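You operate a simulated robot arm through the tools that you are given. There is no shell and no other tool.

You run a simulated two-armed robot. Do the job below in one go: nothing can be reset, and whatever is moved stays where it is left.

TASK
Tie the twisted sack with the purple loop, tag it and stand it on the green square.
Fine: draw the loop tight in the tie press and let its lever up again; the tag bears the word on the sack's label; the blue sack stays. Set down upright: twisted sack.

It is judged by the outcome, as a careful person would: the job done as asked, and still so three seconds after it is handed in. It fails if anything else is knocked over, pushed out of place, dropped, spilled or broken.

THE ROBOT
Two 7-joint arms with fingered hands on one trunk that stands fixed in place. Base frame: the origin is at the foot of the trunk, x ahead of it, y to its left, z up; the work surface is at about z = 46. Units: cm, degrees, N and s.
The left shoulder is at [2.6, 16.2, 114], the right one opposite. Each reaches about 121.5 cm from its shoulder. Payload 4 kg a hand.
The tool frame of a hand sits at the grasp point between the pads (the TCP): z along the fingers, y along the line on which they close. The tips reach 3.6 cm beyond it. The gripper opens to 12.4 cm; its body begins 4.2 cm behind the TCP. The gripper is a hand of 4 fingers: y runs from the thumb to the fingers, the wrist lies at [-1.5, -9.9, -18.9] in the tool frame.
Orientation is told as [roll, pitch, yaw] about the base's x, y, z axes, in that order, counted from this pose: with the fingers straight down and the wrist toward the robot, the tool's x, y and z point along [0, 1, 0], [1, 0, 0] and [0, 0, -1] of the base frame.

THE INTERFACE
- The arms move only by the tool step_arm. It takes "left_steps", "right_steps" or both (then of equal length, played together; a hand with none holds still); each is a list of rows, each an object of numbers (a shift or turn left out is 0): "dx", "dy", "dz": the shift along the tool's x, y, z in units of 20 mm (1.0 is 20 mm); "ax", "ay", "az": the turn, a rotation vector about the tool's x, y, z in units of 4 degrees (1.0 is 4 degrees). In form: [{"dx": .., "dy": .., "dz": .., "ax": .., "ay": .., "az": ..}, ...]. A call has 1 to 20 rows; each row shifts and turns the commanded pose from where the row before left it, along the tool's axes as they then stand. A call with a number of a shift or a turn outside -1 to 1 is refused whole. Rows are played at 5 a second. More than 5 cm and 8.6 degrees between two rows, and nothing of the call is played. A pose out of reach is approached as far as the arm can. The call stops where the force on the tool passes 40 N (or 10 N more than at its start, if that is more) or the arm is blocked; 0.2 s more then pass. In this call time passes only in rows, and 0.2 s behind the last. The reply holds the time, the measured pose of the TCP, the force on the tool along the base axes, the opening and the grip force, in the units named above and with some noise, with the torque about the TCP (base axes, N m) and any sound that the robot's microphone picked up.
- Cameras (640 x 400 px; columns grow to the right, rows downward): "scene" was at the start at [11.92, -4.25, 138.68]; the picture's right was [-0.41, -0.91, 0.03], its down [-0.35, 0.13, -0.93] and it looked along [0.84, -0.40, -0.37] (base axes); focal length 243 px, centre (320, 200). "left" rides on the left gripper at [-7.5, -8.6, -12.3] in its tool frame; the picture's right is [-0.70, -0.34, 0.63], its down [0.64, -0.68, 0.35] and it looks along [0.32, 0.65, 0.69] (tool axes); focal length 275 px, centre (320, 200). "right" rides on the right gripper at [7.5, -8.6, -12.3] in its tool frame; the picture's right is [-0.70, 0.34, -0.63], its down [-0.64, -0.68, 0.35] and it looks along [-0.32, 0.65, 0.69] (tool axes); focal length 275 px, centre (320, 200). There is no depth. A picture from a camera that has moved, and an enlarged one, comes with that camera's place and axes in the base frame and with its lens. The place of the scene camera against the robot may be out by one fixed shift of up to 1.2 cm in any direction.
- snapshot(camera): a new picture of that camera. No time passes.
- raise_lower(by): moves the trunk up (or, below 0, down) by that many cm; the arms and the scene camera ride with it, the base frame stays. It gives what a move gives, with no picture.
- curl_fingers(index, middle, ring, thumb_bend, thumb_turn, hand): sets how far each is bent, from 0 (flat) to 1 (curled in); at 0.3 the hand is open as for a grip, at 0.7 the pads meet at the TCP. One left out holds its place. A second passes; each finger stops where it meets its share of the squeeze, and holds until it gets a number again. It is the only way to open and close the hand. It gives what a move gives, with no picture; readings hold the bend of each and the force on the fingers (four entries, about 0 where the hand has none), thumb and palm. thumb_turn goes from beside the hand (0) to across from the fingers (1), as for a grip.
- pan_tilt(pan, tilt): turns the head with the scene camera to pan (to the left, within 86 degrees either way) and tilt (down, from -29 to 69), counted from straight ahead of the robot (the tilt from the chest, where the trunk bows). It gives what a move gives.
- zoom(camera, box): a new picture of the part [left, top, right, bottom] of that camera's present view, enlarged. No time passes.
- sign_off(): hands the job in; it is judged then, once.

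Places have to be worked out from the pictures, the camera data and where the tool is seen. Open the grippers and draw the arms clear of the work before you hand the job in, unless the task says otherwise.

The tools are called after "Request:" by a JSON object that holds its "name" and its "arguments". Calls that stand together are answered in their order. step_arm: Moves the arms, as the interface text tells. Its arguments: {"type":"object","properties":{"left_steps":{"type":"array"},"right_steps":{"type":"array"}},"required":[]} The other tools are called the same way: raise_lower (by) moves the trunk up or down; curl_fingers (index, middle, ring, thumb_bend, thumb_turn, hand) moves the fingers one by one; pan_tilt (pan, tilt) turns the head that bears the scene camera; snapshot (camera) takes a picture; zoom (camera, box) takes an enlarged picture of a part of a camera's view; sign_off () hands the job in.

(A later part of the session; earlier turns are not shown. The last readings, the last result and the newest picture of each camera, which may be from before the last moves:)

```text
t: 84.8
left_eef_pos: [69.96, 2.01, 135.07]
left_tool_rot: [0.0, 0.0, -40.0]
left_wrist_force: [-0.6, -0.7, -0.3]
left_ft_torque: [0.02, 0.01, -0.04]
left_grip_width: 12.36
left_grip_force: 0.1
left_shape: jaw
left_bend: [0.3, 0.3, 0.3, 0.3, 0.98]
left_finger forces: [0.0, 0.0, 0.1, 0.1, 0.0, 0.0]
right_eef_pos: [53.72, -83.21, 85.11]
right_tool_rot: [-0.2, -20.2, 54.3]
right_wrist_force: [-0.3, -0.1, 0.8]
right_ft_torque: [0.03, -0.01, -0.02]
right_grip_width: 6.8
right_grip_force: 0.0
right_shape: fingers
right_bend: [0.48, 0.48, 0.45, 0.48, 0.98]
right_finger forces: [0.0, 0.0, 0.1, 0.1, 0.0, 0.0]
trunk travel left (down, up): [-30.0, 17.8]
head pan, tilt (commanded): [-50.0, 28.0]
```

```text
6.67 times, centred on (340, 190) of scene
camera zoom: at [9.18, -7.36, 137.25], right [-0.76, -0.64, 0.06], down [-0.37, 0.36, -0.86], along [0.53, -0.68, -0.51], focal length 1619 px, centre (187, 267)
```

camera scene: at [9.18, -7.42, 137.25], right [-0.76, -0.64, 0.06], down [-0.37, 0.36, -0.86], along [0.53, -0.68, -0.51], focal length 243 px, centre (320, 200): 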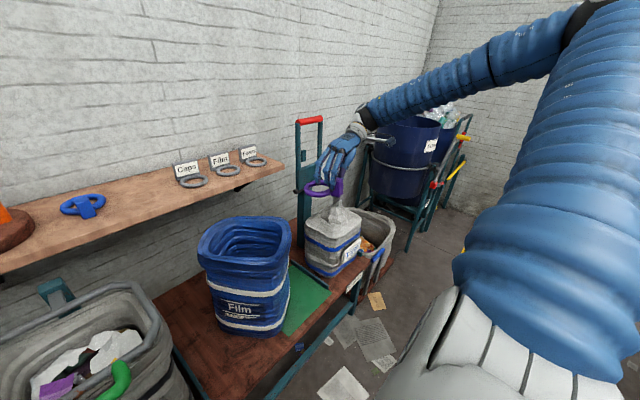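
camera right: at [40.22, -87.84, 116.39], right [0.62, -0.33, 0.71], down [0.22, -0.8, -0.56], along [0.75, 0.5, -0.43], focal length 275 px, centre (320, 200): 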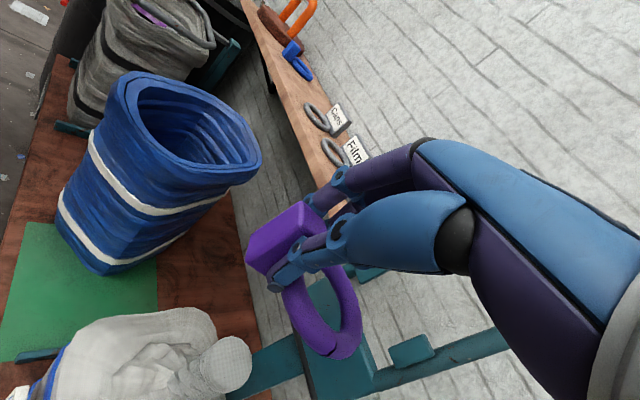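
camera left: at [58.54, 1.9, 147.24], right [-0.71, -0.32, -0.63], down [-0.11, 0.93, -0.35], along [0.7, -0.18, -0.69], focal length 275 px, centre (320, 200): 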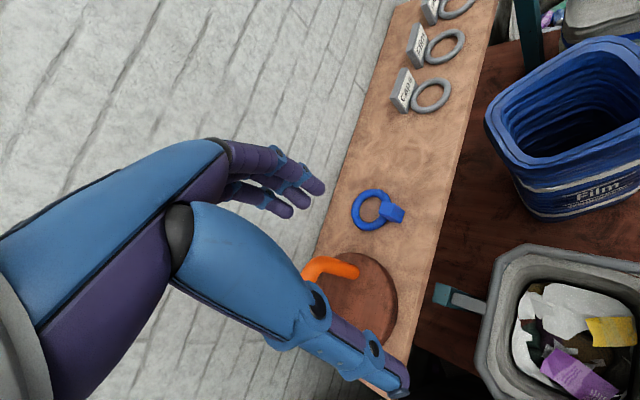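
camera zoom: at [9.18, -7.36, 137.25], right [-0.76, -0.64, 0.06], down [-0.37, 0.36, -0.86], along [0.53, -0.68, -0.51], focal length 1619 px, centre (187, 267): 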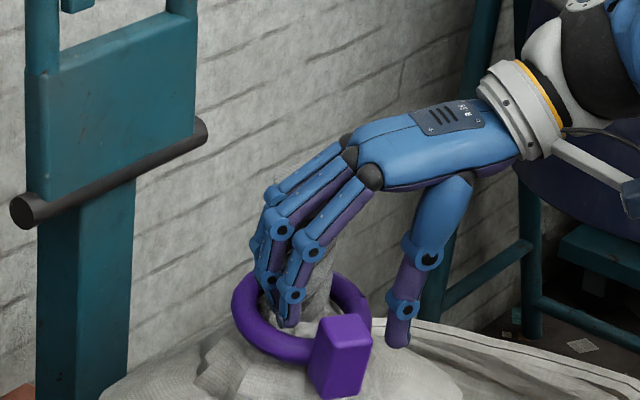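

The loop settled on the cone around the neck (block side a bit lower). Withdrawing the hand straight up.

Request:
{"name": "step_arm", "arguments": {"right_steps": [{"dy": 0.12, "dz": -0.33}, {"dy": 0.17, "dz": -0.47}, {"dy": 0.3, "dz": -0.8}, {"dy": 0.345, "dz": -0.938}, {"dy": 0.345, "dz": -0.938}, {"dy": 0.345, "dz": -0.938}, {"dy": 0.345, "dz": -0.938}, {"dy": 0.345, "dz": -0.938}, {"dy": 0.345, "dz": -0.938}]}}

Request:
{"name": "snapshot", "arguments": {"camera": "scene"}}

Request:
{"name": "zoom", "arguments": {"camera": "scene", "box": [290, 160, 380, 250]}}

Request:
{"name": "snapshot", "arguments": {"camera": "right"}}

```text
t: 86.8
left_eef_pos: [69.94, 1.98, 135.04]
left_tool_rot: [0.0, 0.0, -40.0]
left_wrist_force: [-0.3, 1.0, 0.3]
left_ft_torque: [-0.01, 0.01, 0.03]
left_grip_width: 12.39
left_grip_force: 0.0
left_shape: jaw
left_bend: [0.3, 0.3, 0.3, 0.3, 0.98]
left_finger forces: [0.0, 0.0, 0.1, 0.0, 0.0, 0.0]
right_eef_pos: [53.78, -83.06, 100.53]
right_tool_rot: [-0.2, -20.2, 54.3]
right_wrist_force: [0.9, 0.0, 0.1]
right_ft_torque: [-0.02, 0.0, -0.04]
right_grip_width: 6.81
right_grip_force: 0.1
right_shape: fingers
right_bend: [0.48, 0.48, 0.45, 0.48, 0.98]
right_finger forces: [0.0, 0.1, 0.0, 0.1, 0.0, 0.0]
trunk travel left (down, up): [-30.0, 17.8]
head pan, tilt (commanded): [-50.0, 28.0]
```

```text
taken
camera scene: at [9.16, -7.32, 137.26], right [-0.76, -0.64, 0.06], down [-0.37, 0.36, -0.86], along [0.53, -0.68, -0.51], focal length 243 px, centre (320, 200)
```

scene: 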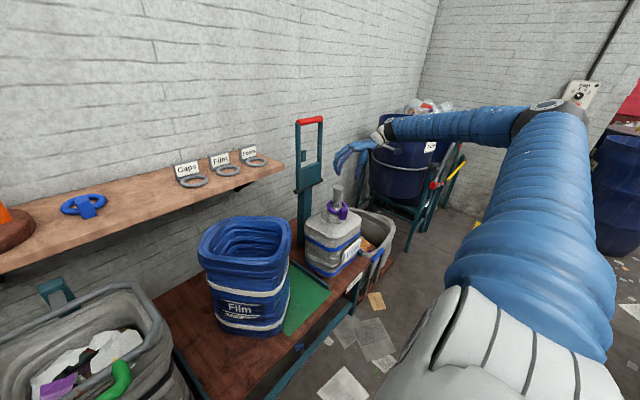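

```text
4.44 times, centred on (335, 205) of scene
camera zoom: at [9.16, -7.32, 137.26], right [-0.76, -0.64, 0.06], down [-0.37, 0.36, -0.86], along [0.53, -0.68, -0.51], focal length 1080 px, centre (253, 178)
```

zoom: 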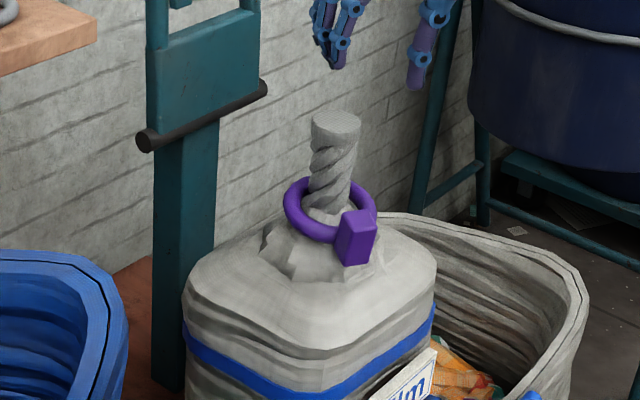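

```text
taken
camera right: at [40.43, -88.73, 108.98], right [0.62, -0.33, 0.71], down [0.22, -0.8, -0.56], along [0.75, 0.5, -0.42], focal length 275 px, centre (320, 200)
```

right: 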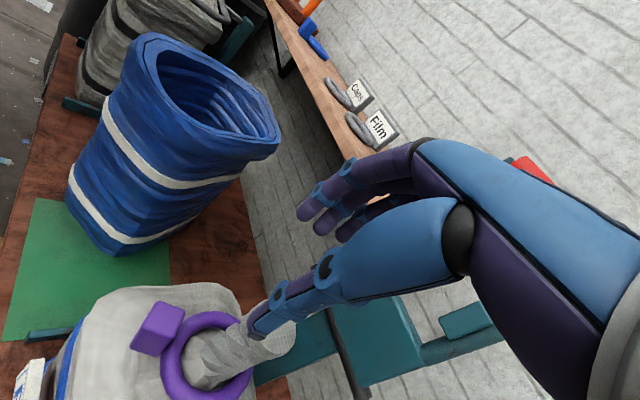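

The loop is on the neck with its block front-left. Next the press lever: I raise the hand and turn it to yaw 0 so the fingers can close around the red bar.

Request:
{"name": "step_arm", "arguments": {"right_steps": [{"dy": 0.345, "dz": -0.938}, {"dy": 0.345, "dz": -0.938}, {"dy": 0.345, "dz": -0.938, "ay": -0.335, "az": 0.91}, {"dy": 0.345, "dz": -0.938, "ay": -0.335, "az": 0.91}, {"dy": 0.345, "dz": -0.938, "ay": -0.335, "az": 0.91}, {"dy": 0.345, "dz": -0.938, "ay": -0.335, "az": 0.91}, {"dy": 0.345, "dz": -0.938, "ay": -0.335, "az": 0.91}, {"dy": 0.345, "dz": -0.938, "ay": -0.335, "az": 0.91}, {"dy": 0.345, "dz": -0.938, "ay": -0.335, "az": 0.91}]}}

Request:
{"name": "step_arm", "arguments": {"right_steps": [{"ay": -0.335, "az": 0.91}, {"ay": -0.335, "az": 0.91}, {"ay": -0.335, "az": 0.91}, {"ay": -0.335, "az": 0.91}, {"ay": -0.335, "az": 0.91}, {"ay": -0.335, "az": 0.91}, {"ay": -0.335, "az": 0.91}]}}

```text
t: 88.8
left_eef_pos: [69.99, 2.1, 135.09]
left_tool_rot: [-0.1, -0.1, -40.0]
left_wrist_force: [0.5, 0.3, -0.2]
left_ft_torque: [-0.04, 0.0, -0.01]
left_grip_width: 12.36
left_grip_force: 0.0
left_shape: jaw
left_bend: [0.3, 0.3, 0.3, 0.3, 0.98]
left_finger forces: [0.0, 0.0, 0.1, 0.0, 0.0, 0.0]
right_eef_pos: [53.74, -82.94, 118.45]
right_tool_rot: [-0.2, -20.2, 27.1]
right_wrist_force: [0.3, -0.5, 0.3]
right_ft_torque: [0.01, 0.01, 0.03]
right_grip_width: 6.82
right_grip_force: 0.1
right_shape: fingers
right_bend: [0.48, 0.48, 0.45, 0.48, 0.98]
right_finger forces: [0.0, 0.0, 0.0, 0.1, 0.0, 0.0]
trunk travel left (down, up): [-30.0, 17.8]
head pan, tilt (commanded): [-50.0, 28.0]
```

```text
t: 90.4
left_eef_pos: [70.12, 2.01, 134.99]
left_tool_rot: [-0.2, 0.0, -40.0]
left_wrist_force: [0.0, -0.2, 1.1]
left_ft_torque: [-0.03, 0.02, -0.02]
left_grip_width: 12.35
left_grip_force: 0.1
left_shape: jaw
left_bend: [0.3, 0.3, 0.3, 0.3, 0.98]
left_finger forces: [0.0, 0.0, 0.0, 0.0, 0.0, 0.0]
right_eef_pos: [53.6, -83.15, 118.54]
right_tool_rot: [-0.1, -20.4, -0.2]
right_wrist_force: [-0.4, -1.1, -0.4]
right_ft_torque: [-0.01, -0.01, -0.03]
right_grip_width: 6.81
right_grip_force: 0.1
right_shape: fingers
right_bend: [0.48, 0.48, 0.45, 0.48, 0.98]
right_finger forces: [0.1, 0.0, 0.0, 0.1, 0.1, 0.0]
trunk travel left (down, up): [-30.0, 17.8]
head pan, tilt (commanded): [-50.0, 28.0]
```

Now opening the hand and pitching the fingers to 45° forward-down.

Request:
{"name": "step_arm", "arguments": {"right_steps": [{"ax": -1}, {"ax": -1}, {"ax": -1}, {"ax": -1}, {"ax": -1}, {"ax": -1}]}}

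Request:
{"name": "curl_fingers", "arguments": {"hand": "right", "index": 0.3, "middle": 0.3, "ring": 0.3, "thumb_bend": 0.3}}

Request:
{"name": "snapshot", "arguments": {"camera": "right"}}

Request:
{"name": "snapshot", "arguments": {"camera": "scene"}}

```text
t: 91.8
left_eef_pos: [69.93, 1.93, 135.22]
left_tool_rot: [0.0, 0.1, -40.0]
left_wrist_force: [0.1, 0.5, 0.9]
left_ft_torque: [0.03, -0.02, 0.01]
left_grip_width: 12.35
left_grip_force: 0.0
left_shape: jaw
left_bend: [0.3, 0.3, 0.3, 0.3, 0.98]
left_finger forces: [0.0, 0.0, 0.0, 0.1, 0.0, 0.0]
right_eef_pos: [53.69, -83.27, 118.47]
right_tool_rot: [-0.1, -44.5, -0.1]
right_wrist_force: [-1.1, -0.3, -0.5]
right_ft_torque: [0.02, -0.03, 0.01]
right_grip_width: 6.81
right_grip_force: 0.1
right_shape: fingers
right_bend: [0.48, 0.48, 0.45, 0.48, 0.98]
right_finger forces: [0.0, 0.0, 0.0, 0.1, 0.0, 0.0]
trunk travel left (down, up): [-30.0, 17.8]
head pan, tilt (commanded): [-50.0, 28.0]
```

```text
t: 92.8
left_eef_pos: [69.9, 1.95, 135.0]
left_tool_rot: [0.0, 0.0, -40.0]
left_wrist_force: [0.1, 0.1, -0.3]
left_ft_torque: [0.0, 0.02, -0.01]
left_grip_width: 12.38
left_grip_force: 0.0
left_shape: jaw
left_bend: [0.3, 0.3, 0.3, 0.3, 0.98]
left_finger forces: [0.0, 0.1, 0.1, 0.1, 0.0, 0.0]
right_eef_pos: [53.68, -83.22, 118.52]
right_tool_rot: [0.0, -44.3, 0.0]
right_wrist_force: [-0.6, 0.7, -0.3]
right_ft_torque: [0.02, -0.01, -0.04]
right_grip_width: 12.29
right_grip_force: 0.0
right_shape: fingers
right_bend: [0.3, 0.3, 0.3, 0.3, 0.98]
right_finger forces: [0.0, 0.1, 0.1, 0.0, 0.0, 0.1]
trunk travel left (down, up): [-30.0, 17.8]
head pan, tilt (commanded): [-50.0, 28.0]
```

```text
taken
camera right: at [38.96, -75.68, 121.19], right [-0.2, -0.69, 0.69], down [-0.25, -0.65, -0.72], along [0.95, -0.32, -0.04], focal length 275 px, centre (320, 200)
```

right: 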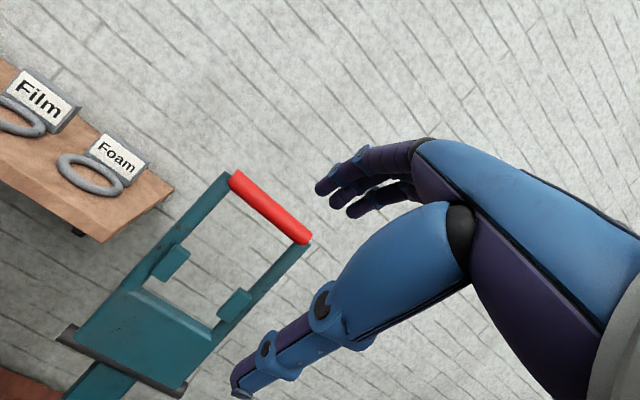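

```text
taken
camera scene: at [9.18, -7.36, 137.25], right [-0.76, -0.64, 0.06], down [-0.37, 0.36, -0.86], along [0.53, -0.68, -0.51], focal length 243 px, centre (320, 200)
```

scene: 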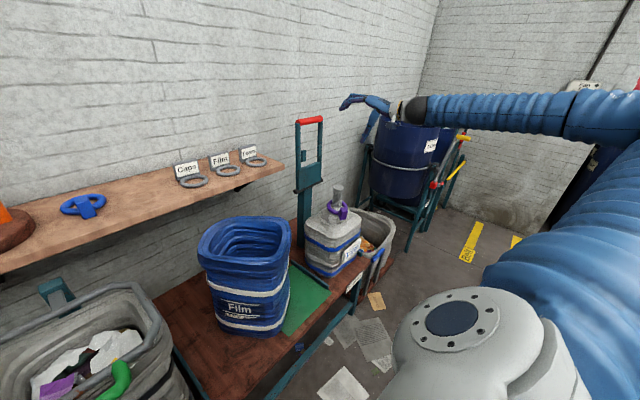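

The bar is at about (76.9,-84.3,113.7). I move to a start point 10 cm back along the finger direction.

Request:
{"name": "step_arm", "arguments": {"right_steps": [{"dy": 0.936, "dz": 0.688, "dx": -0.07}, {"dy": 0.936, "dz": 0.688, "dx": -0.07}, {"dy": 0.936, "dz": 0.688, "dx": -0.07}, {"dy": 0.936, "dz": 0.688, "dx": -0.07}, {"dy": 0.936, "dz": 0.688, "dx": -0.07}, {"dy": 0.936, "dz": 0.688, "dx": -0.07}]}}

Request:
{"name": "snapshot", "arguments": {"camera": "right"}}

Request:
{"name": "zoom", "arguments": {"camera": "scene", "box": [270, 70, 430, 190]}}

```text
t: 94.2
left_eef_pos: [70.03, 1.99, 134.9]
left_tool_rot: [-0.2, 0.2, -40.1]
left_wrist_force: [0.7, 0.7, -0.2]
left_ft_torque: [0.01, 0.0, 0.0]
left_grip_width: 12.36
left_grip_force: 0.0
left_shape: jaw
left_bend: [0.3, 0.3, 0.3, 0.3, 0.98]
left_finger forces: [0.0, 0.0, 0.0, 0.0, 0.1, 0.0]
right_eef_pos: [67.73, -84.09, 120.19]
right_tool_rot: [-0.1, -44.3, -0.1]
right_wrist_force: [0.1, 0.2, -0.4]
right_ft_torque: [-0.01, -0.04, -0.01]
right_grip_width: 12.31
right_grip_force: 0.2
right_shape: fingers
right_bend: [0.3, 0.3, 0.3, 0.3, 0.98]
right_finger forces: [0.0, 0.1, 0.0, 0.1, 0.0, 0.0]
trunk travel left (down, up): [-30.0, 17.8]
head pan, tilt (commanded): [-50.0, 28.0]
```

```text
taken
camera right: at [53.04, -76.47, 122.92], right [-0.2, -0.69, 0.69], down [-0.25, -0.65, -0.72], along [0.95, -0.32, -0.04], focal length 275 px, centre (320, 200)
```

right: 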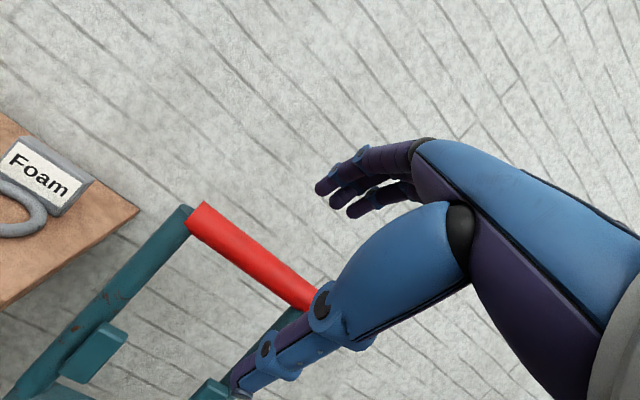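

```text
3.33 times, centred on (350, 130) of scene
camera zoom: at [9.27, -7.35, 137.24], right [-0.76, -0.64, 0.06], down [-0.37, 0.36, -0.86], along [0.53, -0.68, -0.51], focal length 810 px, centre (220, 433)
```

zoom: 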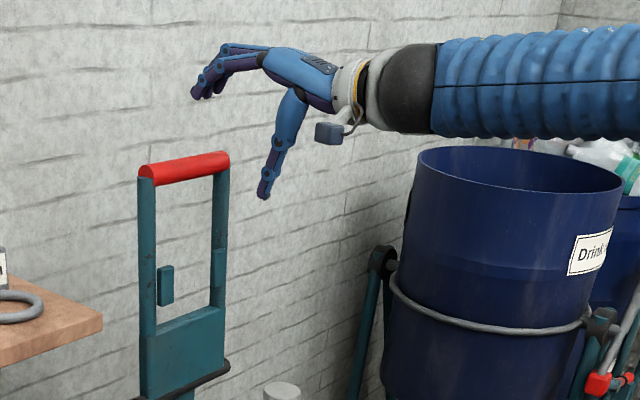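

The hand straddles the bar line: fingers above/behind, thumb in front/below. Moving in along the finger direction so the bar lies inside the open hand.

Request:
{"name": "step_arm", "arguments": {"right_steps": [{"dy": 0.25, "dz": 0.8}, {"dy": 0.25, "dz": 0.8}, {"dy": 0.25, "dz": 0.85}, {"dy": 0.25, "dz": 0.85}, {"dz": 0.85}, {"dz": 0.85}, {"dz": 0.85}]}}

Request:
{"name": "zoom", "arguments": {"camera": "scene", "box": [270, 80, 430, 200]}}

Request:
{"name": "snapshot", "arguments": {"camera": "right"}}

```text
t: 95.8
left_eef_pos: [70.05, 1.91, 135.02]
left_tool_rot: [-0.1, 0.1, -40.0]
left_wrist_force: [0.0, -0.7, -0.4]
left_ft_torque: [0.03, 0.04, 0.0]
left_grip_width: 12.37
left_grip_force: 0.0
left_shape: jaw
left_bend: [0.3, 0.3, 0.3, 0.3, 0.98]
left_finger forces: [0.0, 0.0, 0.0, 0.1, 0.0, 0.0]
right_eef_pos: [77.25, -84.09, 113.32]
right_tool_rot: [-0.2, -44.3, -0.1]
right_wrist_force: [-0.9, 0.0, -0.2]
right_ft_torque: [0.0, -0.02, 0.02]
right_grip_width: 12.31
right_grip_force: 0.0
right_shape: fingers
right_bend: [0.3, 0.3, 0.3, 0.3, 0.98]
right_finger forces: [0.1, 0.0, 0.0, 0.0, 0.0, 0.0]
trunk travel left (down, up): [-30.0, 17.8]
head pan, tilt (commanded): [-50.0, 28.0]
```

```text
3.33 times, centred on (350, 140) of scene
camera zoom: at [9.23, -7.38, 137.24], right [-0.76, -0.64, 0.06], down [-0.37, 0.36, -0.86], along [0.53, -0.68, -0.51], focal length 810 px, centre (220, 400)
```

zoom: 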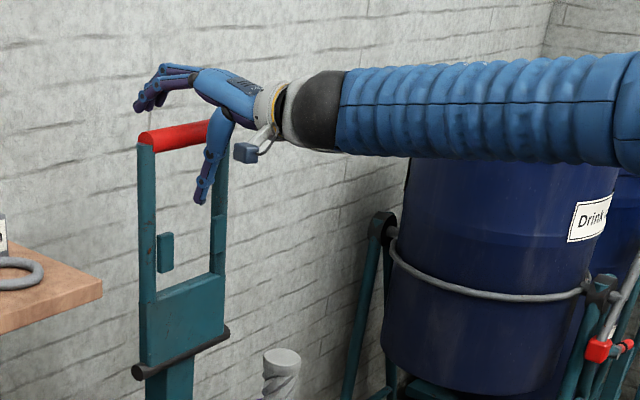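

```text
taken
camera right: at [62.53, -76.58, 116.01], right [-0.2, -0.7, 0.69], down [-0.25, -0.64, -0.72], along [0.95, -0.32, -0.04], focal length 275 px, centre (320, 200)
```

right: 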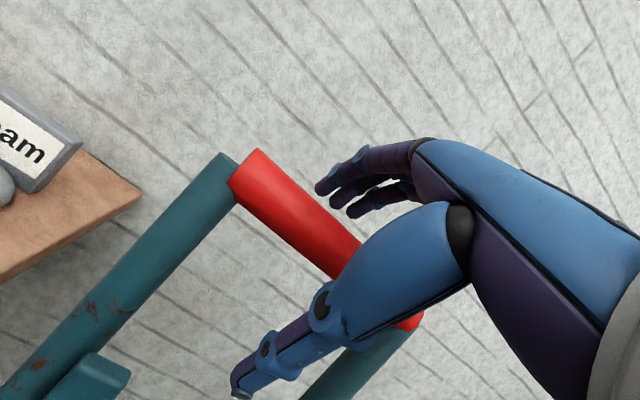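

The bar lies right at the grasp point. Closing the hand around it.

Request:
{"name": "curl_fingers", "arguments": {"hand": "right", "index": 0.75, "middle": 0.75, "ring": 0.75, "thumb_bend": 0.72}}

Request:
{"name": "zoom", "arguments": {"camera": "scene", "box": [270, 80, 430, 200]}}

Request:
{"name": "snapshot", "arguments": {"camera": "right"}}

```text
t: 96.8
left_eef_pos: [69.77, 1.84, 135.11]
left_tool_rot: [0.1, 0.2, -39.9]
left_wrist_force: [-0.5, -0.2, 1.2]
left_ft_torque: [0.0, -0.01, 0.04]
left_grip_width: 12.37
left_grip_force: 0.0
left_shape: jaw
left_bend: [0.3, 0.3, 0.3, 0.3, 0.98]
left_finger forces: [0.1, 0.0, 0.0, 0.1, 0.0, 0.0]
right_eef_pos: [77.16, -84.04, 112.96]
right_tool_rot: [0.0, -44.2, -0.1]
right_wrist_force: [-31.9, -0.8, -23.7]
right_ft_torque: [-0.09, -0.2, 0.27]
right_grip_width: 1.35
right_grip_force: 21.1
right_shape: fingers
right_bend: [0.75, 0.75, 0.75, 0.6, 0.97]
right_finger forces: [1.2, 0.0, 1.8, 0.1, 38.7, 0.0]
trunk travel left (down, up): [-30.0, 17.8]
head pan, tilt (commanded): [-50.0, 28.0]
```

```text
3.33 times, centred on (350, 140) of scene
camera zoom: at [9.02, -7.56, 137.24], right [-0.76, -0.64, 0.06], down [-0.37, 0.36, -0.86], along [0.53, -0.68, -0.51], focal length 810 px, centre (220, 400)
```

zoom: 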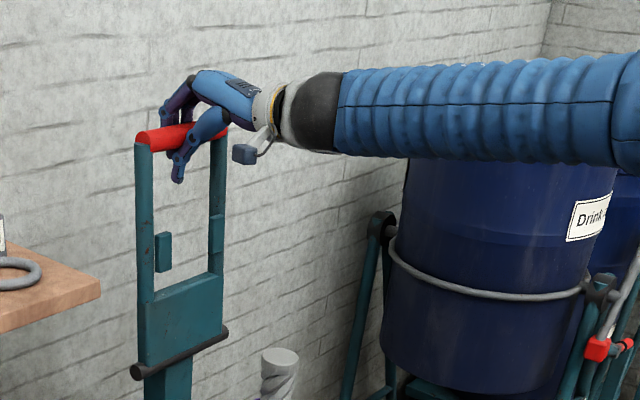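

```text
taken
camera right: at [62.44, -76.67, 115.82], right [-0.2, -0.7, 0.69], down [-0.25, -0.64, -0.72], along [0.95, -0.32, -0.04], focal length 275 px, centre (320, 200)
```

right: 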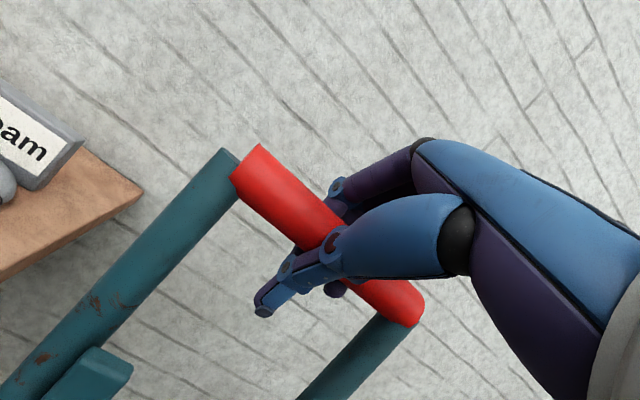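

The fingers have hooked behind the bar; the thumb alone is pressing hard on it from the front. I relax the thumb so the hand just cages the bar.

Request:
{"name": "curl_fingers", "arguments": {"hand": "right", "thumb_bend": 0.5}}

Request:
{"name": "snapshot", "arguments": {"camera": "right"}}

```text
t: 97.8
left_eef_pos: [69.93, 1.97, 135.04]
left_tool_rot: [0.0, -0.2, -40.1]
left_wrist_force: [0.3, -0.7, -0.1]
left_ft_torque: [-0.02, -0.01, 0.01]
left_grip_width: 12.37
left_grip_force: 0.0
left_shape: jaw
left_bend: [0.3, 0.3, 0.3, 0.3, 0.98]
left_finger forces: [0.1, 0.1, 0.1, 0.0, 0.0, 0.0]
right_eef_pos: [77.25, -84.05, 113.43]
right_tool_rot: [-0.1, -44.3, 0.0]
right_wrist_force: [1.2, -0.9, -0.1]
right_ft_torque: [0.02, -0.06, 0.04]
right_grip_width: 2.23
right_grip_force: 0.2
right_shape: fingers
right_bend: [0.75, 0.75, 0.75, 0.5, 0.98]
right_finger forces: [0.0, 0.1, 1.3, 0.0, 0.0, 0.1]
trunk travel left (down, up): [-30.0, 17.8]
head pan, tilt (commanded): [-50.0, 28.0]
```

```text
taken
camera right: at [62.5, -76.52, 116.09], right [-0.2, -0.69, 0.69], down [-0.25, -0.65, -0.72], along [0.95, -0.32, -0.04], focal length 275 px, centre (320, 200)
```

right: 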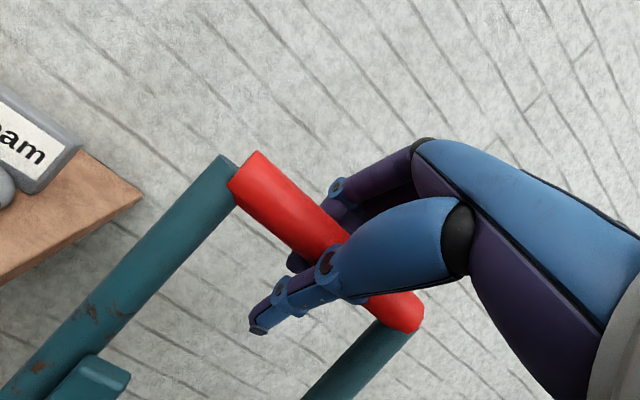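

Forces are zero and the bar is caged. Pulling the lever forward along its arc, first few steps.

Request:
{"name": "step_arm", "arguments": {"right_steps": [{"dy": -0.645, "dz": -0.638, "ax": -0.335}, {"dy": -0.669, "dz": -0.613, "ax": -0.335}, {"dy": -0.692, "dz": -0.587, "ax": -0.335}, {"dy": -0.7135, "dz": -0.561, "ax": -0.335}]}}

Request:
{"name": "zoom", "arguments": {"camera": "scene", "box": [270, 80, 430, 220]}}

```text
t: 98.8
left_eef_pos: [69.93, 1.9, 135.11]
left_tool_rot: [0.0, 0.1, -39.9]
left_wrist_force: [-0.4, -0.7, 0.7]
left_ft_torque: [0.02, -0.01, 0.01]
left_grip_width: 12.34
left_grip_force: 0.0
left_shape: jaw
left_bend: [0.3, 0.3, 0.3, 0.3, 0.98]
left_finger forces: [0.0, 0.0, 0.1, 0.0, 0.0, 0.0]
right_eef_pos: [70.03, -83.89, 112.49]
right_tool_rot: [0.0, -49.6, 0.0]
right_wrist_force: [1.4, -0.9, -0.8]
right_ft_torque: [0.04, -0.02, 0.02]
right_grip_width: 2.23
right_grip_force: 0.9
right_shape: fingers
right_bend: [0.75, 0.75, 0.75, 0.5, 0.98]
right_finger forces: [0.7, 0.1, 1.4, 0.1, 0.0, 0.0]
trunk travel left (down, up): [-30.0, 17.8]
head pan, tilt (commanded): [-50.0, 28.0]
```

```text
2.86 times, centred on (350, 150) of scene
camera zoom: at [9.17, -7.41, 137.26], right [-0.76, -0.64, 0.06], down [-0.37, 0.36, -0.86], along [0.53, -0.68, -0.51], focal length 694 px, centre (234, 343)
```

zoom: 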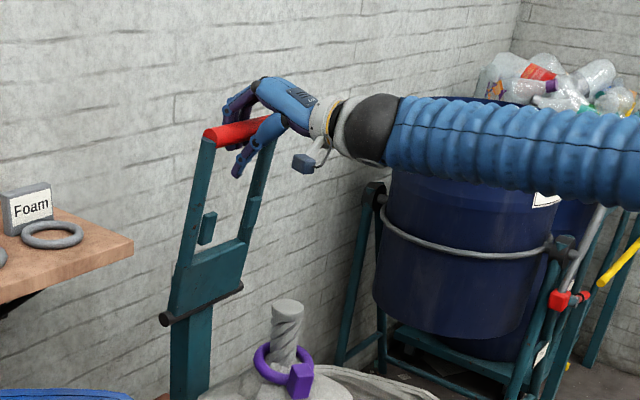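

The lever follows with hardly any force. Continuing the arc.

Request:
{"name": "step_arm", "arguments": {"right_steps": [{"dy": -0.734, "dz": -0.5335, "ax": -0.335}, {"dy": -0.7537, "dz": -0.5055, "ax": -0.335}, {"dy": -0.772, "dz": -0.4767, "ax": -0.335}, {"dy": -0.7896, "dz": -0.4473, "ax": -0.335}, {"dy": -0.806, "dz": -0.4172, "ax": -0.335}]}}

Request:
{"name": "zoom", "arguments": {"camera": "scene", "box": [270, 80, 430, 220]}}

```text
t: 100.0
left_eef_pos: [69.99, 2.04, 135.07]
left_tool_rot: [0.0, 0.0, -40.0]
left_wrist_force: [-0.1, -0.2, 0.4]
left_ft_torque: [0.01, -0.03, 0.0]
left_grip_width: 12.38
left_grip_force: 0.0
left_shape: jaw
left_bend: [0.3, 0.3, 0.3, 0.3, 0.98]
left_finger forces: [0.0, 0.1, 0.0, 0.0, 0.1, 0.2]
right_eef_pos: [61.58, -84.13, 109.4]
right_tool_rot: [-0.1, -56.3, -0.1]
right_wrist_force: [3.2, -1.1, -1.9]
right_ft_torque: [0.05, 0.05, 0.08]
right_grip_width: 2.27
right_grip_force: 2.0
right_shape: fingers
right_bend: [0.75, 0.75, 0.75, 0.5, 0.98]
right_finger forces: [1.1, 0.0, 2.8, 0.0, 0.0, 0.1]
trunk travel left (down, up): [-30.0, 17.8]
head pan, tilt (commanded): [-50.0, 28.0]
```

```text
2.86 times, centred on (350, 150) of scene
camera zoom: at [9.19, -7.35, 137.26], right [-0.76, -0.64, 0.06], down [-0.37, 0.36, -0.86], along [0.53, -0.68, -0.51], focal length 694 px, centre (234, 343)
```

zoom: 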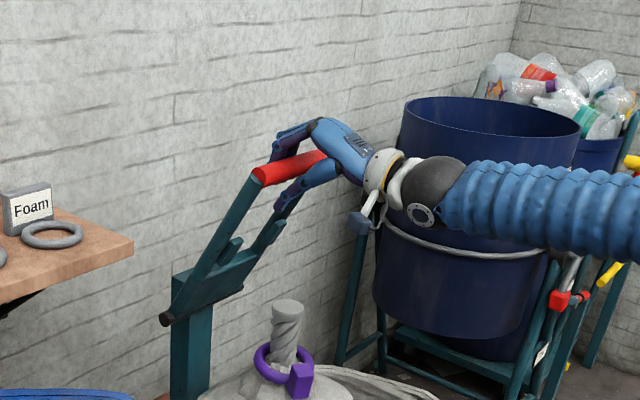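

Lever at ~30°. Continuing.

Request:
{"name": "step_arm", "arguments": {"right_steps": [{"dy": -0.821, "dz": -0.3866, "ax": -0.335}, {"dy": -0.835, "dz": -0.3553, "ax": -0.335}, {"dy": -0.848, "dz": -0.3236, "ax": -0.335}, {"dy": -0.8594, "dz": -0.2914, "ax": -0.335}, {"dy": -0.8698, "dz": -0.2588, "ax": -0.335}]}}

Request:
{"name": "zoom", "arguments": {"camera": "scene", "box": [270, 100, 430, 240]}}

Request:
{"name": "snapshot", "arguments": {"camera": "right"}}

```text
t: 101.2
left_eef_pos: [69.98, 1.98, 135.07]
left_tool_rot: [0.0, 0.0, -39.9]
left_wrist_force: [0.0, -0.9, -0.5]
left_ft_torque: [-0.01, 0.01, 0.04]
left_grip_width: 12.38
left_grip_force: 0.0
left_shape: jaw
left_bend: [0.3, 0.3, 0.3, 0.3, 0.98]
left_finger forces: [0.1, 0.0, 0.1, 0.0, 0.0, 0.0]
right_eef_pos: [54.38, -84.1, 103.99]
right_tool_rot: [-0.2, -63.2, 0.2]
right_wrist_force: [4.1, -0.6, 0.6]
right_ft_torque: [-0.02, 0.04, 0.03]
right_grip_width: 2.24
right_grip_force: 1.8
right_shape: fingers
right_bend: [0.75, 0.75, 0.74, 0.5, 0.98]
right_finger forces: [0.8, 0.0, 2.7, 0.0, 0.0, 0.0]
trunk travel left (down, up): [-30.0, 17.8]
head pan, tilt (commanded): [-50.0, 28.0]
```

```text
2.86 times, centred on (350, 170) of scene
camera zoom: at [9.18, -7.36, 137.26], right [-0.76, -0.64, 0.06], down [-0.37, 0.36, -0.86], along [0.53, -0.68, -0.51], focal length 694 px, centre (234, 286)
```

zoom: 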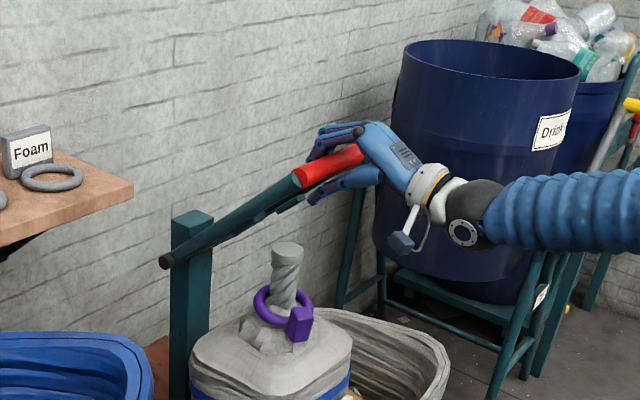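

```text
taken
camera right: at [39.53, -76.6, 101.76], right [-0.41, -0.69, 0.59], down [0.0, -0.65, -0.76], along [0.91, -0.32, 0.27], focal length 275 px, centre (320, 200)
```

right: 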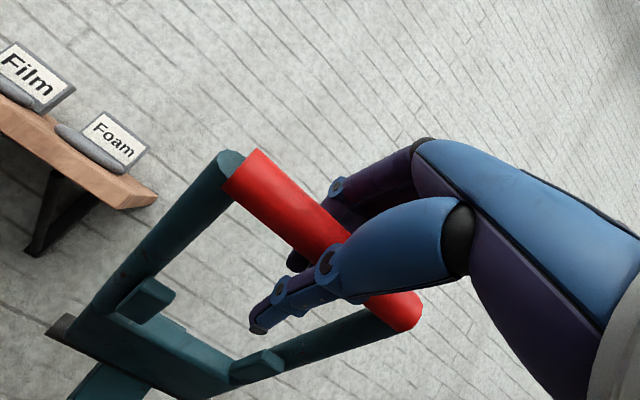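

Lever at ~47°, low force, the fork will straddle the neck. Continuing.

Request:
{"name": "step_arm", "arguments": {"right_steps": [{"dy": -0.8789, "dz": -0.2259, "ax": -0.335}, {"dy": -0.8868, "dz": -0.1926, "ax": -0.335}, {"dy": -0.8934, "dz": -0.159, "ax": -0.335}, {"dy": -0.8988, "dz": -0.1252, "ax": -0.335}, {"dy": -0.9029, "dz": -0.0912, "ax": -0.335}]}}

Request:
{"name": "zoom", "arguments": {"camera": "scene", "box": [270, 120, 430, 260]}}

Request:
{"name": "snapshot", "arguments": {"camera": "right"}}

```text
t: 102.4
left_eef_pos: [70.03, 2.03, 134.93]
left_tool_rot: [-0.1, 0.0, -40.0]
left_wrist_force: [0.3, 0.3, 0.1]
left_ft_torque: [0.02, 0.04, -0.02]
left_grip_width: 12.36
left_grip_force: 0.1
left_shape: jaw
left_bend: [0.3, 0.3, 0.3, 0.3, 0.98]
left_finger forces: [0.0, 0.0, 0.0, 0.0, 0.0, 0.1]
right_eef_pos: [49.35, -84.18, 96.51]
right_tool_rot: [-0.4, -69.9, 0.2]
right_wrist_force: [5.3, 1.8, 1.2]
right_ft_torque: [0.01, 0.03, 0.08]
right_grip_width: 2.27
right_grip_force: 2.0
right_shape: fingers
right_bend: [0.75, 0.75, 0.74, 0.5, 0.98]
right_finger forces: [1.4, 0.0, 3.4, 0.0, 0.1, 0.0]
trunk travel left (down, up): [-30.0, 17.8]
head pan, tilt (commanded): [-50.0, 28.0]
```

```text
2.86 times, centred on (350, 190) of scene
camera zoom: at [9.22, -7.33, 137.25], right [-0.76, -0.64, 0.06], down [-0.37, 0.36, -0.86], along [0.53, -0.68, -0.51], focal length 694 px, centre (234, 229)
```

zoom: 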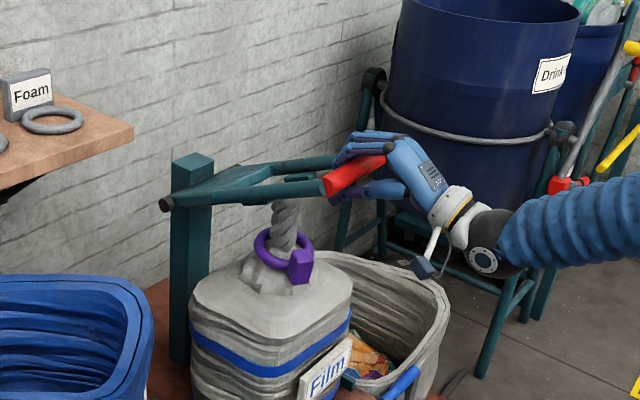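

```text
taken
camera right: at [34.77, -76.67, 92.58], right [-0.48, -0.69, 0.54], down [0.09, -0.65, -0.76], along [0.87, -0.32, 0.37], focal length 275 px, centre (320, 200)
```

right: 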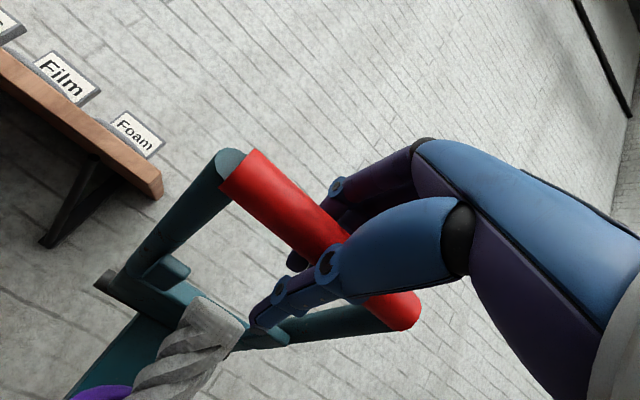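

Lever at ~65°. The neck passes between the arms. Continuing to bring it down.

Request:
{"name": "step_arm", "arguments": {"right_steps": [{"dy": -0.9057, "dz": -0.0572, "ax": -0.335}, {"dy": -0.9072, "dz": -0.023, "ax": -0.335}, {"dy": -0.9074, "dz": 0.0113, "ax": -0.335}, {"dy": -0.9063, "dz": 0.0454, "ax": -0.335}]}}

Request:
{"name": "zoom", "arguments": {"camera": "scene", "box": [270, 140, 410, 260]}}

Request:
{"name": "snapshot", "arguments": {"camera": "right"}}

```text
t: 103.4
left_eef_pos: [70.03, 2.02, 135.09]
left_tool_rot: [-0.1, 0.1, -40.0]
left_wrist_force: [0.0, -0.3, 0.3]
left_ft_torque: [0.0, 0.03, 0.01]
left_grip_width: 12.38
left_grip_force: 0.1
left_shape: jaw
left_bend: [0.3, 0.3, 0.3, 0.3, 0.98]
left_finger forces: [0.1, 0.0, 0.1, 0.0, 0.0, 0.1]
right_eef_pos: [46.91, -83.97, 89.52]
right_tool_rot: [-0.4, -75.0, 0.3]
right_wrist_force: [6.1, -1.9, 2.1]
right_ft_torque: [-0.04, -0.03, 0.07]
right_grip_width: 2.31
right_grip_force: 3.5
right_shape: fingers
right_bend: [0.75, 0.75, 0.74, 0.5, 0.98]
right_finger forces: [1.9, 0.0, 4.3, 0.1, 0.1, 0.0]
trunk travel left (down, up): [-30.0, 17.8]
head pan, tilt (commanded): [-50.0, 28.0]
```

```text
3.33 times, centred on (340, 200) of scene
camera zoom: at [9.23, -7.38, 137.25], right [-0.76, -0.64, 0.06], down [-0.37, 0.36, -0.86], along [0.53, -0.68, -0.51], focal length 810 px, centre (253, 200)
```

zoom: 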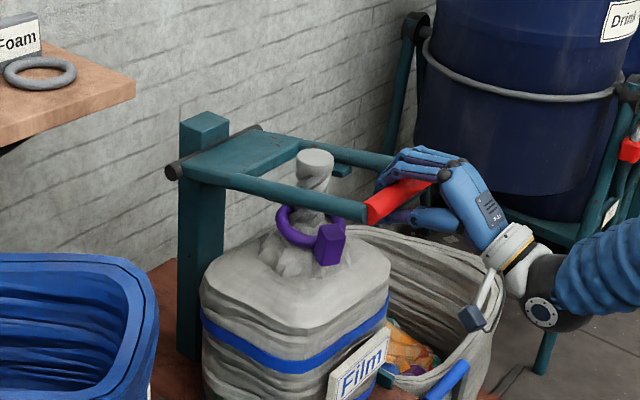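

```text
taken
camera right: at [32.81, -76.56, 84.29], right [-0.53, -0.69, 0.49], down [0.16, -0.65, -0.75], along [0.83, -0.32, 0.45], focal length 275 px, centre (320, 200)
```

right: 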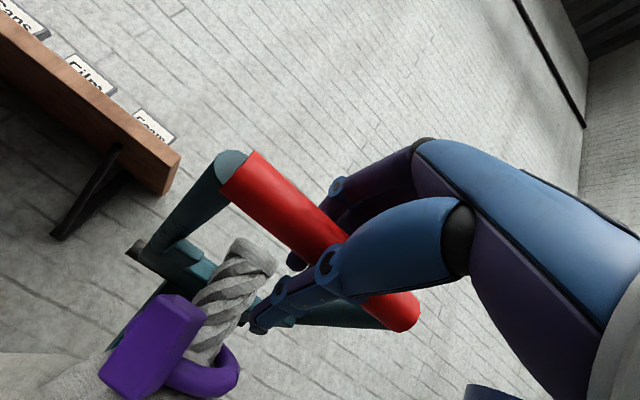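

Lever at ~79°, jaws coming down around the neck. Continuing gently.

Request:
{"name": "step_arm", "arguments": {"right_steps": [{"dy": -0.904, "dz": 0.0796, "ax": -0.335}, {"dy": -0.9, "dz": 0.1136, "ax": -0.335}]}}

Request:
{"name": "zoom", "arguments": {"camera": "scene", "box": [270, 140, 410, 260]}}

```text
t: 104.0
left_eef_pos: [70.05, 2.0, 135.01]
left_tool_rot: [-0.1, 0.1, -40.0]
left_wrist_force: [0.0, 0.0, 0.2]
left_ft_torque: [-0.03, 0.0, 0.01]
left_grip_width: 12.37
left_grip_force: 0.0
left_shape: jaw
left_bend: [0.3, 0.3, 0.3, 0.3, 0.98]
left_finger forces: [0.0, 0.1, 0.0, 0.1, 0.0, 0.0]
right_eef_pos: [46.42, -83.86, 86.01]
right_tool_rot: [-0.3, -77.9, 0.3]
right_wrist_force: [5.1, -0.4, 3.6]
right_ft_torque: [0.02, -0.02, 0.08]
right_grip_width: 2.34
right_grip_force: 3.4
right_shape: fingers
right_bend: [0.75, 0.75, 0.74, 0.5, 0.98]
right_finger forces: [2.5, 0.0, 4.1, 0.0, 0.0, 0.0]
trunk travel left (down, up): [-30.0, 17.8]
head pan, tilt (commanded): [-50.0, 28.0]
```

```text
3.33 times, centred on (340, 200) of scene
camera zoom: at [9.22, -7.35, 137.25], right [-0.76, -0.64, 0.06], down [-0.37, 0.36, -0.86], along [0.53, -0.68, -0.51], focal length 810 px, centre (253, 200)
```

zoom: 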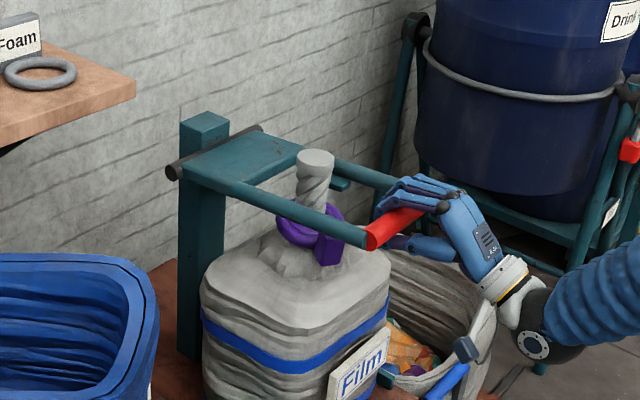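

Lever ~86°. A little further until it meets its stop or clicks.

Request:
{"name": "step_arm", "arguments": {"right_steps": [{"dy": -0.6, "dz": 0.1, "ax": -0.2}, {"dy": -0.6, "dz": 0.12, "ax": -0.2}]}}

Request:
{"name": "zoom", "arguments": {"camera": "scene", "box": [270, 140, 410, 260]}}

Request:
{"name": "snapshot", "arguments": {"camera": "right"}}

```text
t: 104.6
left_eef_pos: [70.07, 2.06, 135.05]
left_tool_rot: [-0.1, 0.1, -40.0]
left_wrist_force: [-0.2, -0.2, -0.9]
left_ft_torque: [0.0, -0.05, 0.01]
left_grip_width: 12.39
left_grip_force: 0.1
left_shape: jaw
left_bend: [0.3, 0.3, 0.3, 0.3, 0.98]
left_finger forces: [0.0, 0.1, 0.0, 0.0, 0.0, 0.0]
right_eef_pos: [46.46, -83.89, 83.68]
right_tool_rot: [-0.6, -79.4, 0.6]
right_wrist_force: [5.7, 0.4, 5.9]
right_ft_torque: [-0.05, 0.0, 0.14]
right_grip_width: 2.4
right_grip_force: 3.8
right_shape: fingers
right_bend: [0.75, 0.75, 0.74, 0.5, 0.98]
right_finger forces: [3.0, 0.0, 4.5, 0.1, 0.0, 0.1]
trunk travel left (down, up): [-30.0, 17.8]
head pan, tilt (commanded): [-50.0, 28.0]
```

```text
3.33 times, centred on (340, 200) of scene
camera zoom: at [9.19, -7.29, 137.26], right [-0.76, -0.64, 0.06], down [-0.37, 0.36, -0.86], along [0.53, -0.68, -0.51], focal length 810 px, centre (253, 200)
```

zoom: 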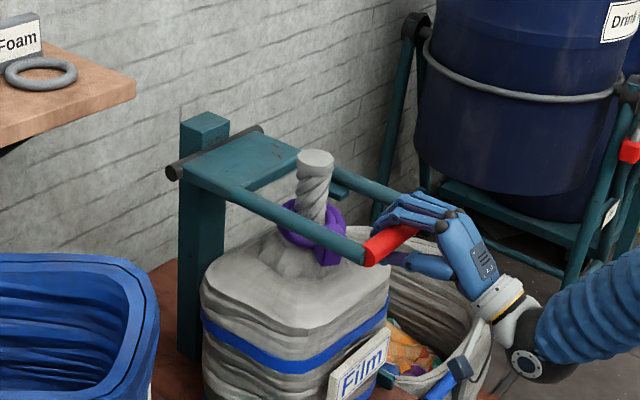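

```text
taken
camera right: at [32.68, -76.48, 77.42], right [-0.56, -0.69, 0.45], down [0.21, -0.65, -0.73], along [0.8, -0.32, 0.51], focal length 275 px, centre (320, 200)
```

right: 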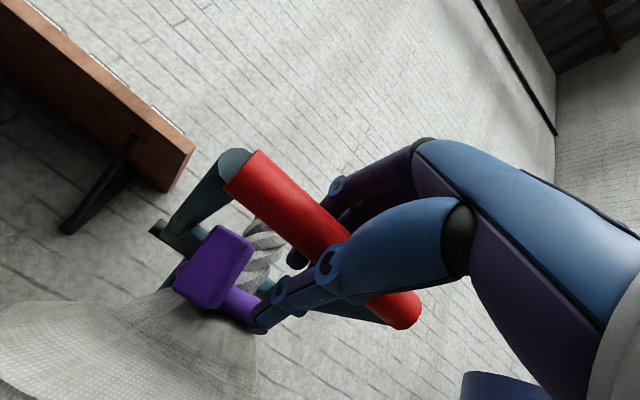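

No click yet; the lever is about horizontal with the jaws just above the loop. Pressing further down in small steps.

Request:
{"name": "step_arm", "arguments": {"right_steps": [{"dy": -0.58, "dz": 0.14, "ax": -0.1}, {"dy": -0.58, "dz": 0.15, "ax": -0.1}]}}

Request:
{"name": "zoom", "arguments": {"camera": "scene", "box": [270, 140, 410, 260]}}

```text
t: 105.2
left_eef_pos: [69.76, 2.25, 135.25]
left_tool_rot: [0.0, -0.1, -40.1]
left_wrist_force: [0.2, 0.3, -0.5]
left_ft_torque: [0.03, 0.02, 0.0]
left_grip_width: 12.37
left_grip_force: 0.0
left_shape: jaw
left_bend: [0.3, 0.3, 0.3, 0.3, 0.98]
left_finger forces: [0.1, 0.1, 0.1, 0.1, 0.0, 0.0]
right_eef_pos: [46.5, -84.03, 81.84]
right_tool_rot: [-2.0, -80.6, 1.8]
right_wrist_force: [1.5, -3.9, 40.1]
right_ft_torque: [-0.16, -0.09, 0.05]
right_grip_width: 3.98
right_grip_force: 15.7
right_shape: fingers
right_bend: [0.75, 0.75, 0.74, 0.5, 0.98]
right_finger forces: [12.3, 8.9, 10.4, 0.0, 0.0, 0.0]
trunk travel left (down, up): [-30.0, 17.8]
head pan, tilt (commanded): [-50.0, 28.0]
```

```text
3.33 times, centred on (340, 200) of scene
camera zoom: at [8.99, -7.1, 137.33], right [-0.76, -0.64, 0.06], down [-0.37, 0.36, -0.86], along [0.53, -0.68, -0.51], focal length 810 px, centre (253, 200)
```

zoom: 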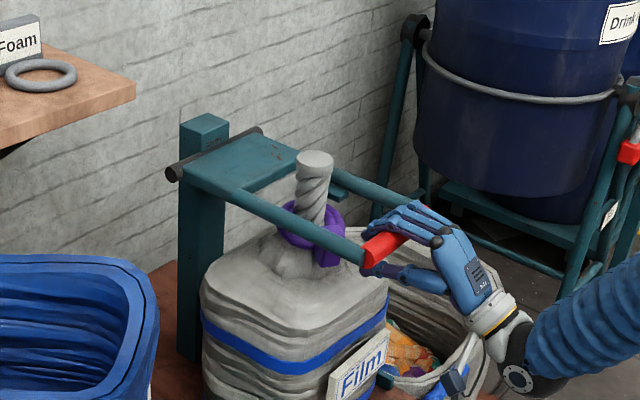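

The lever has hit resistance (40 N). I zoom in to see whether the loop has been drawn tight or something is in the way.

Request:
{"name": "zoom", "arguments": {"camera": "scene", "box": [300, 180, 370, 230]}}

Request:
{"name": "snapshot", "arguments": {"camera": "right"}}

Request:
{"name": "zoom", "arguments": {"camera": "right", "box": [130, 180, 330, 380]}}

```text
8.00 times, centred on (335, 205) of scene
camera zoom: at [8.99, -7.1, 137.33], right [-0.76, -0.64, 0.06], down [-0.37, 0.36, -0.86], along [0.53, -0.68, -0.51], focal length 1943 px, centre (200, 160)
```

zoom: 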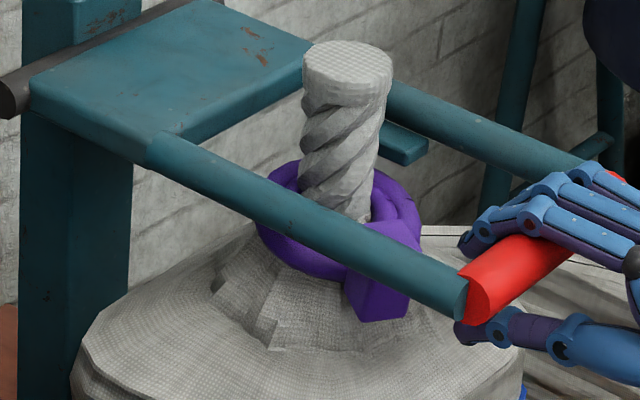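

```text
taken
camera right: at [33.0, -76.49, 75.17], right [-0.57, -0.69, 0.44], down [0.23, -0.65, -0.73], along [0.79, -0.31, 0.53], focal length 275 px, centre (320, 200)
```

right: 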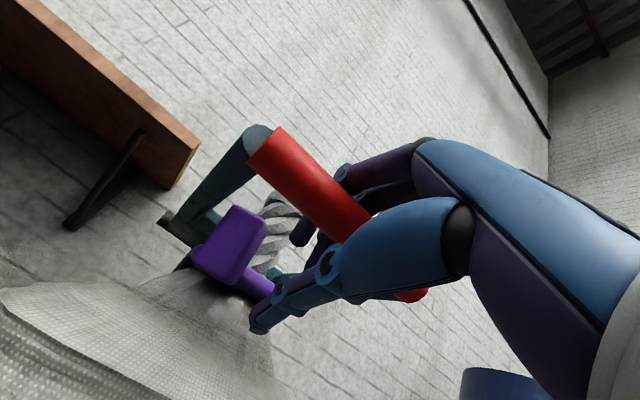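

```text
2.00 times, centred on (230, 280) of right
camera zoom: at [33.0, -76.49, 75.17], right [-0.57, -0.69, 0.44], down [0.23, -0.65, -0.73], along [0.79, -0.31, 0.53], focal length 551 px, centre (500, 40)
```

zoom: 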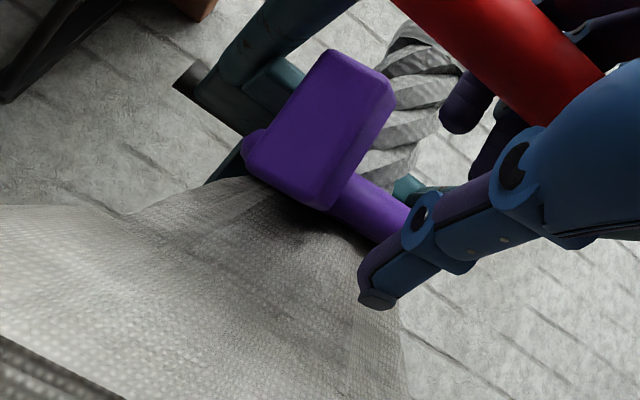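

Request:
{"name": "zoom", "arguments": {"camera": "scene", "box": [326, 192, 356, 212]}}

Request:
{"name": "zoom", "arguments": {"camera": "scene", "box": [295, 180, 375, 240]}}

```text
16.00 times, centred on (341, 202) of scene
camera zoom: at [8.99, -7.1, 137.33], right [-0.76, -0.64, 0.06], down [-0.37, 0.36, -0.86], along [0.53, -0.68, -0.51], focal length 3886 px, centre (-16, 168)
```

zoom: 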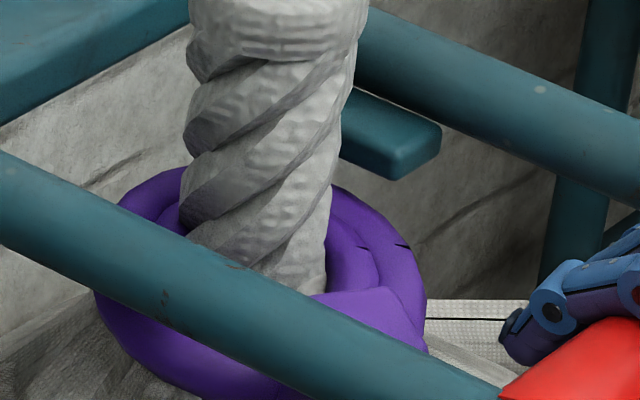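

```text
6.67 times, centred on (335, 210) of scene
camera zoom: at [8.99, -7.1, 137.33], right [-0.76, -0.64, 0.06], down [-0.37, 0.36, -0.86], along [0.53, -0.68, -0.51], focal length 1619 px, centre (220, 133)
```

zoom: 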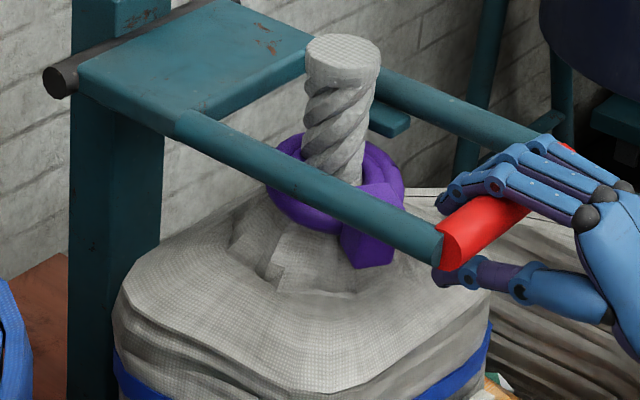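

An inner band now hugs the neck – the loop has been drawn tight. Now I guide the lever back up along the same arc (its spring pushes up against my fingers).

Request:
{"name": "step_arm", "arguments": {"right_steps": [{"dy": 0.58, "dz": -0.15, "ax": 0.1}, {"dy": 0.58, "dz": -0.14, "ax": 0.1}, {"dy": 0.6, "dz": -0.12, "ax": 0.2}, {"dy": 0.6, "dz": -0.1, "ax": 0.2}, {"dy": 0.9, "dz": -0.1136, "ax": 0.335}, {"dy": 0.904, "dz": -0.0796, "ax": 0.335}]}}

Request:
{"name": "zoom", "arguments": {"camera": "scene", "box": [270, 140, 410, 260]}}

```text
t: 106.6
left_eef_pos: [70.18, 1.96, 134.99]
left_tool_rot: [-0.2, 0.1, -40.0]
left_wrist_force: [-0.2, 0.7, -0.1]
left_ft_torque: [0.01, -0.01, 0.0]
left_grip_width: 12.35
left_grip_force: 0.1
left_shape: jaw
left_bend: [0.3, 0.3, 0.3, 0.3, 0.98]
left_finger forces: [0.0, 0.1, 0.0, 0.1, 0.0, 0.0]
right_eef_pos: [47.08, -83.87, 89.83]
right_tool_rot: [-0.2, -75.0, 0.1]
right_wrist_force: [28.4, -0.7, -2.5]
right_ft_torque: [0.13, 0.51, 0.25]
right_grip_width: 2.67
right_grip_force: 11.9
right_shape: fingers
right_bend: [0.74, 0.75, 0.74, 0.5, 0.98]
right_finger forces: [11.3, 0.3, 11.5, 0.1, 0.1, 0.0]
trunk travel left (down, up): [-30.0, 17.8]
head pan, tilt (commanded): [-50.0, 28.0]
```

```text
3.33 times, centred on (340, 200) of scene
camera zoom: at [9.4, -7.36, 137.23], right [-0.76, -0.64, 0.06], down [-0.37, 0.36, -0.86], along [0.53, -0.68, -0.51], focal length 810 px, centre (253, 200)
```

zoom: 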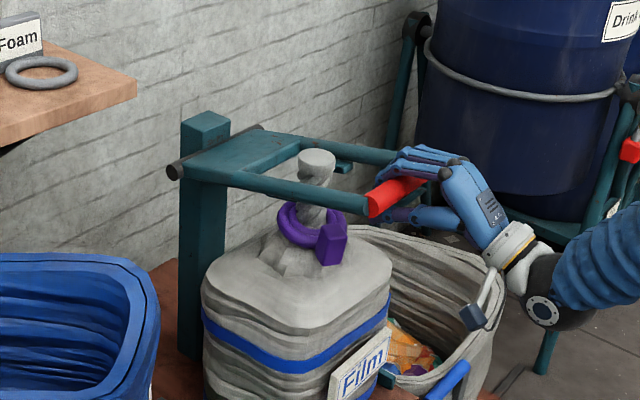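

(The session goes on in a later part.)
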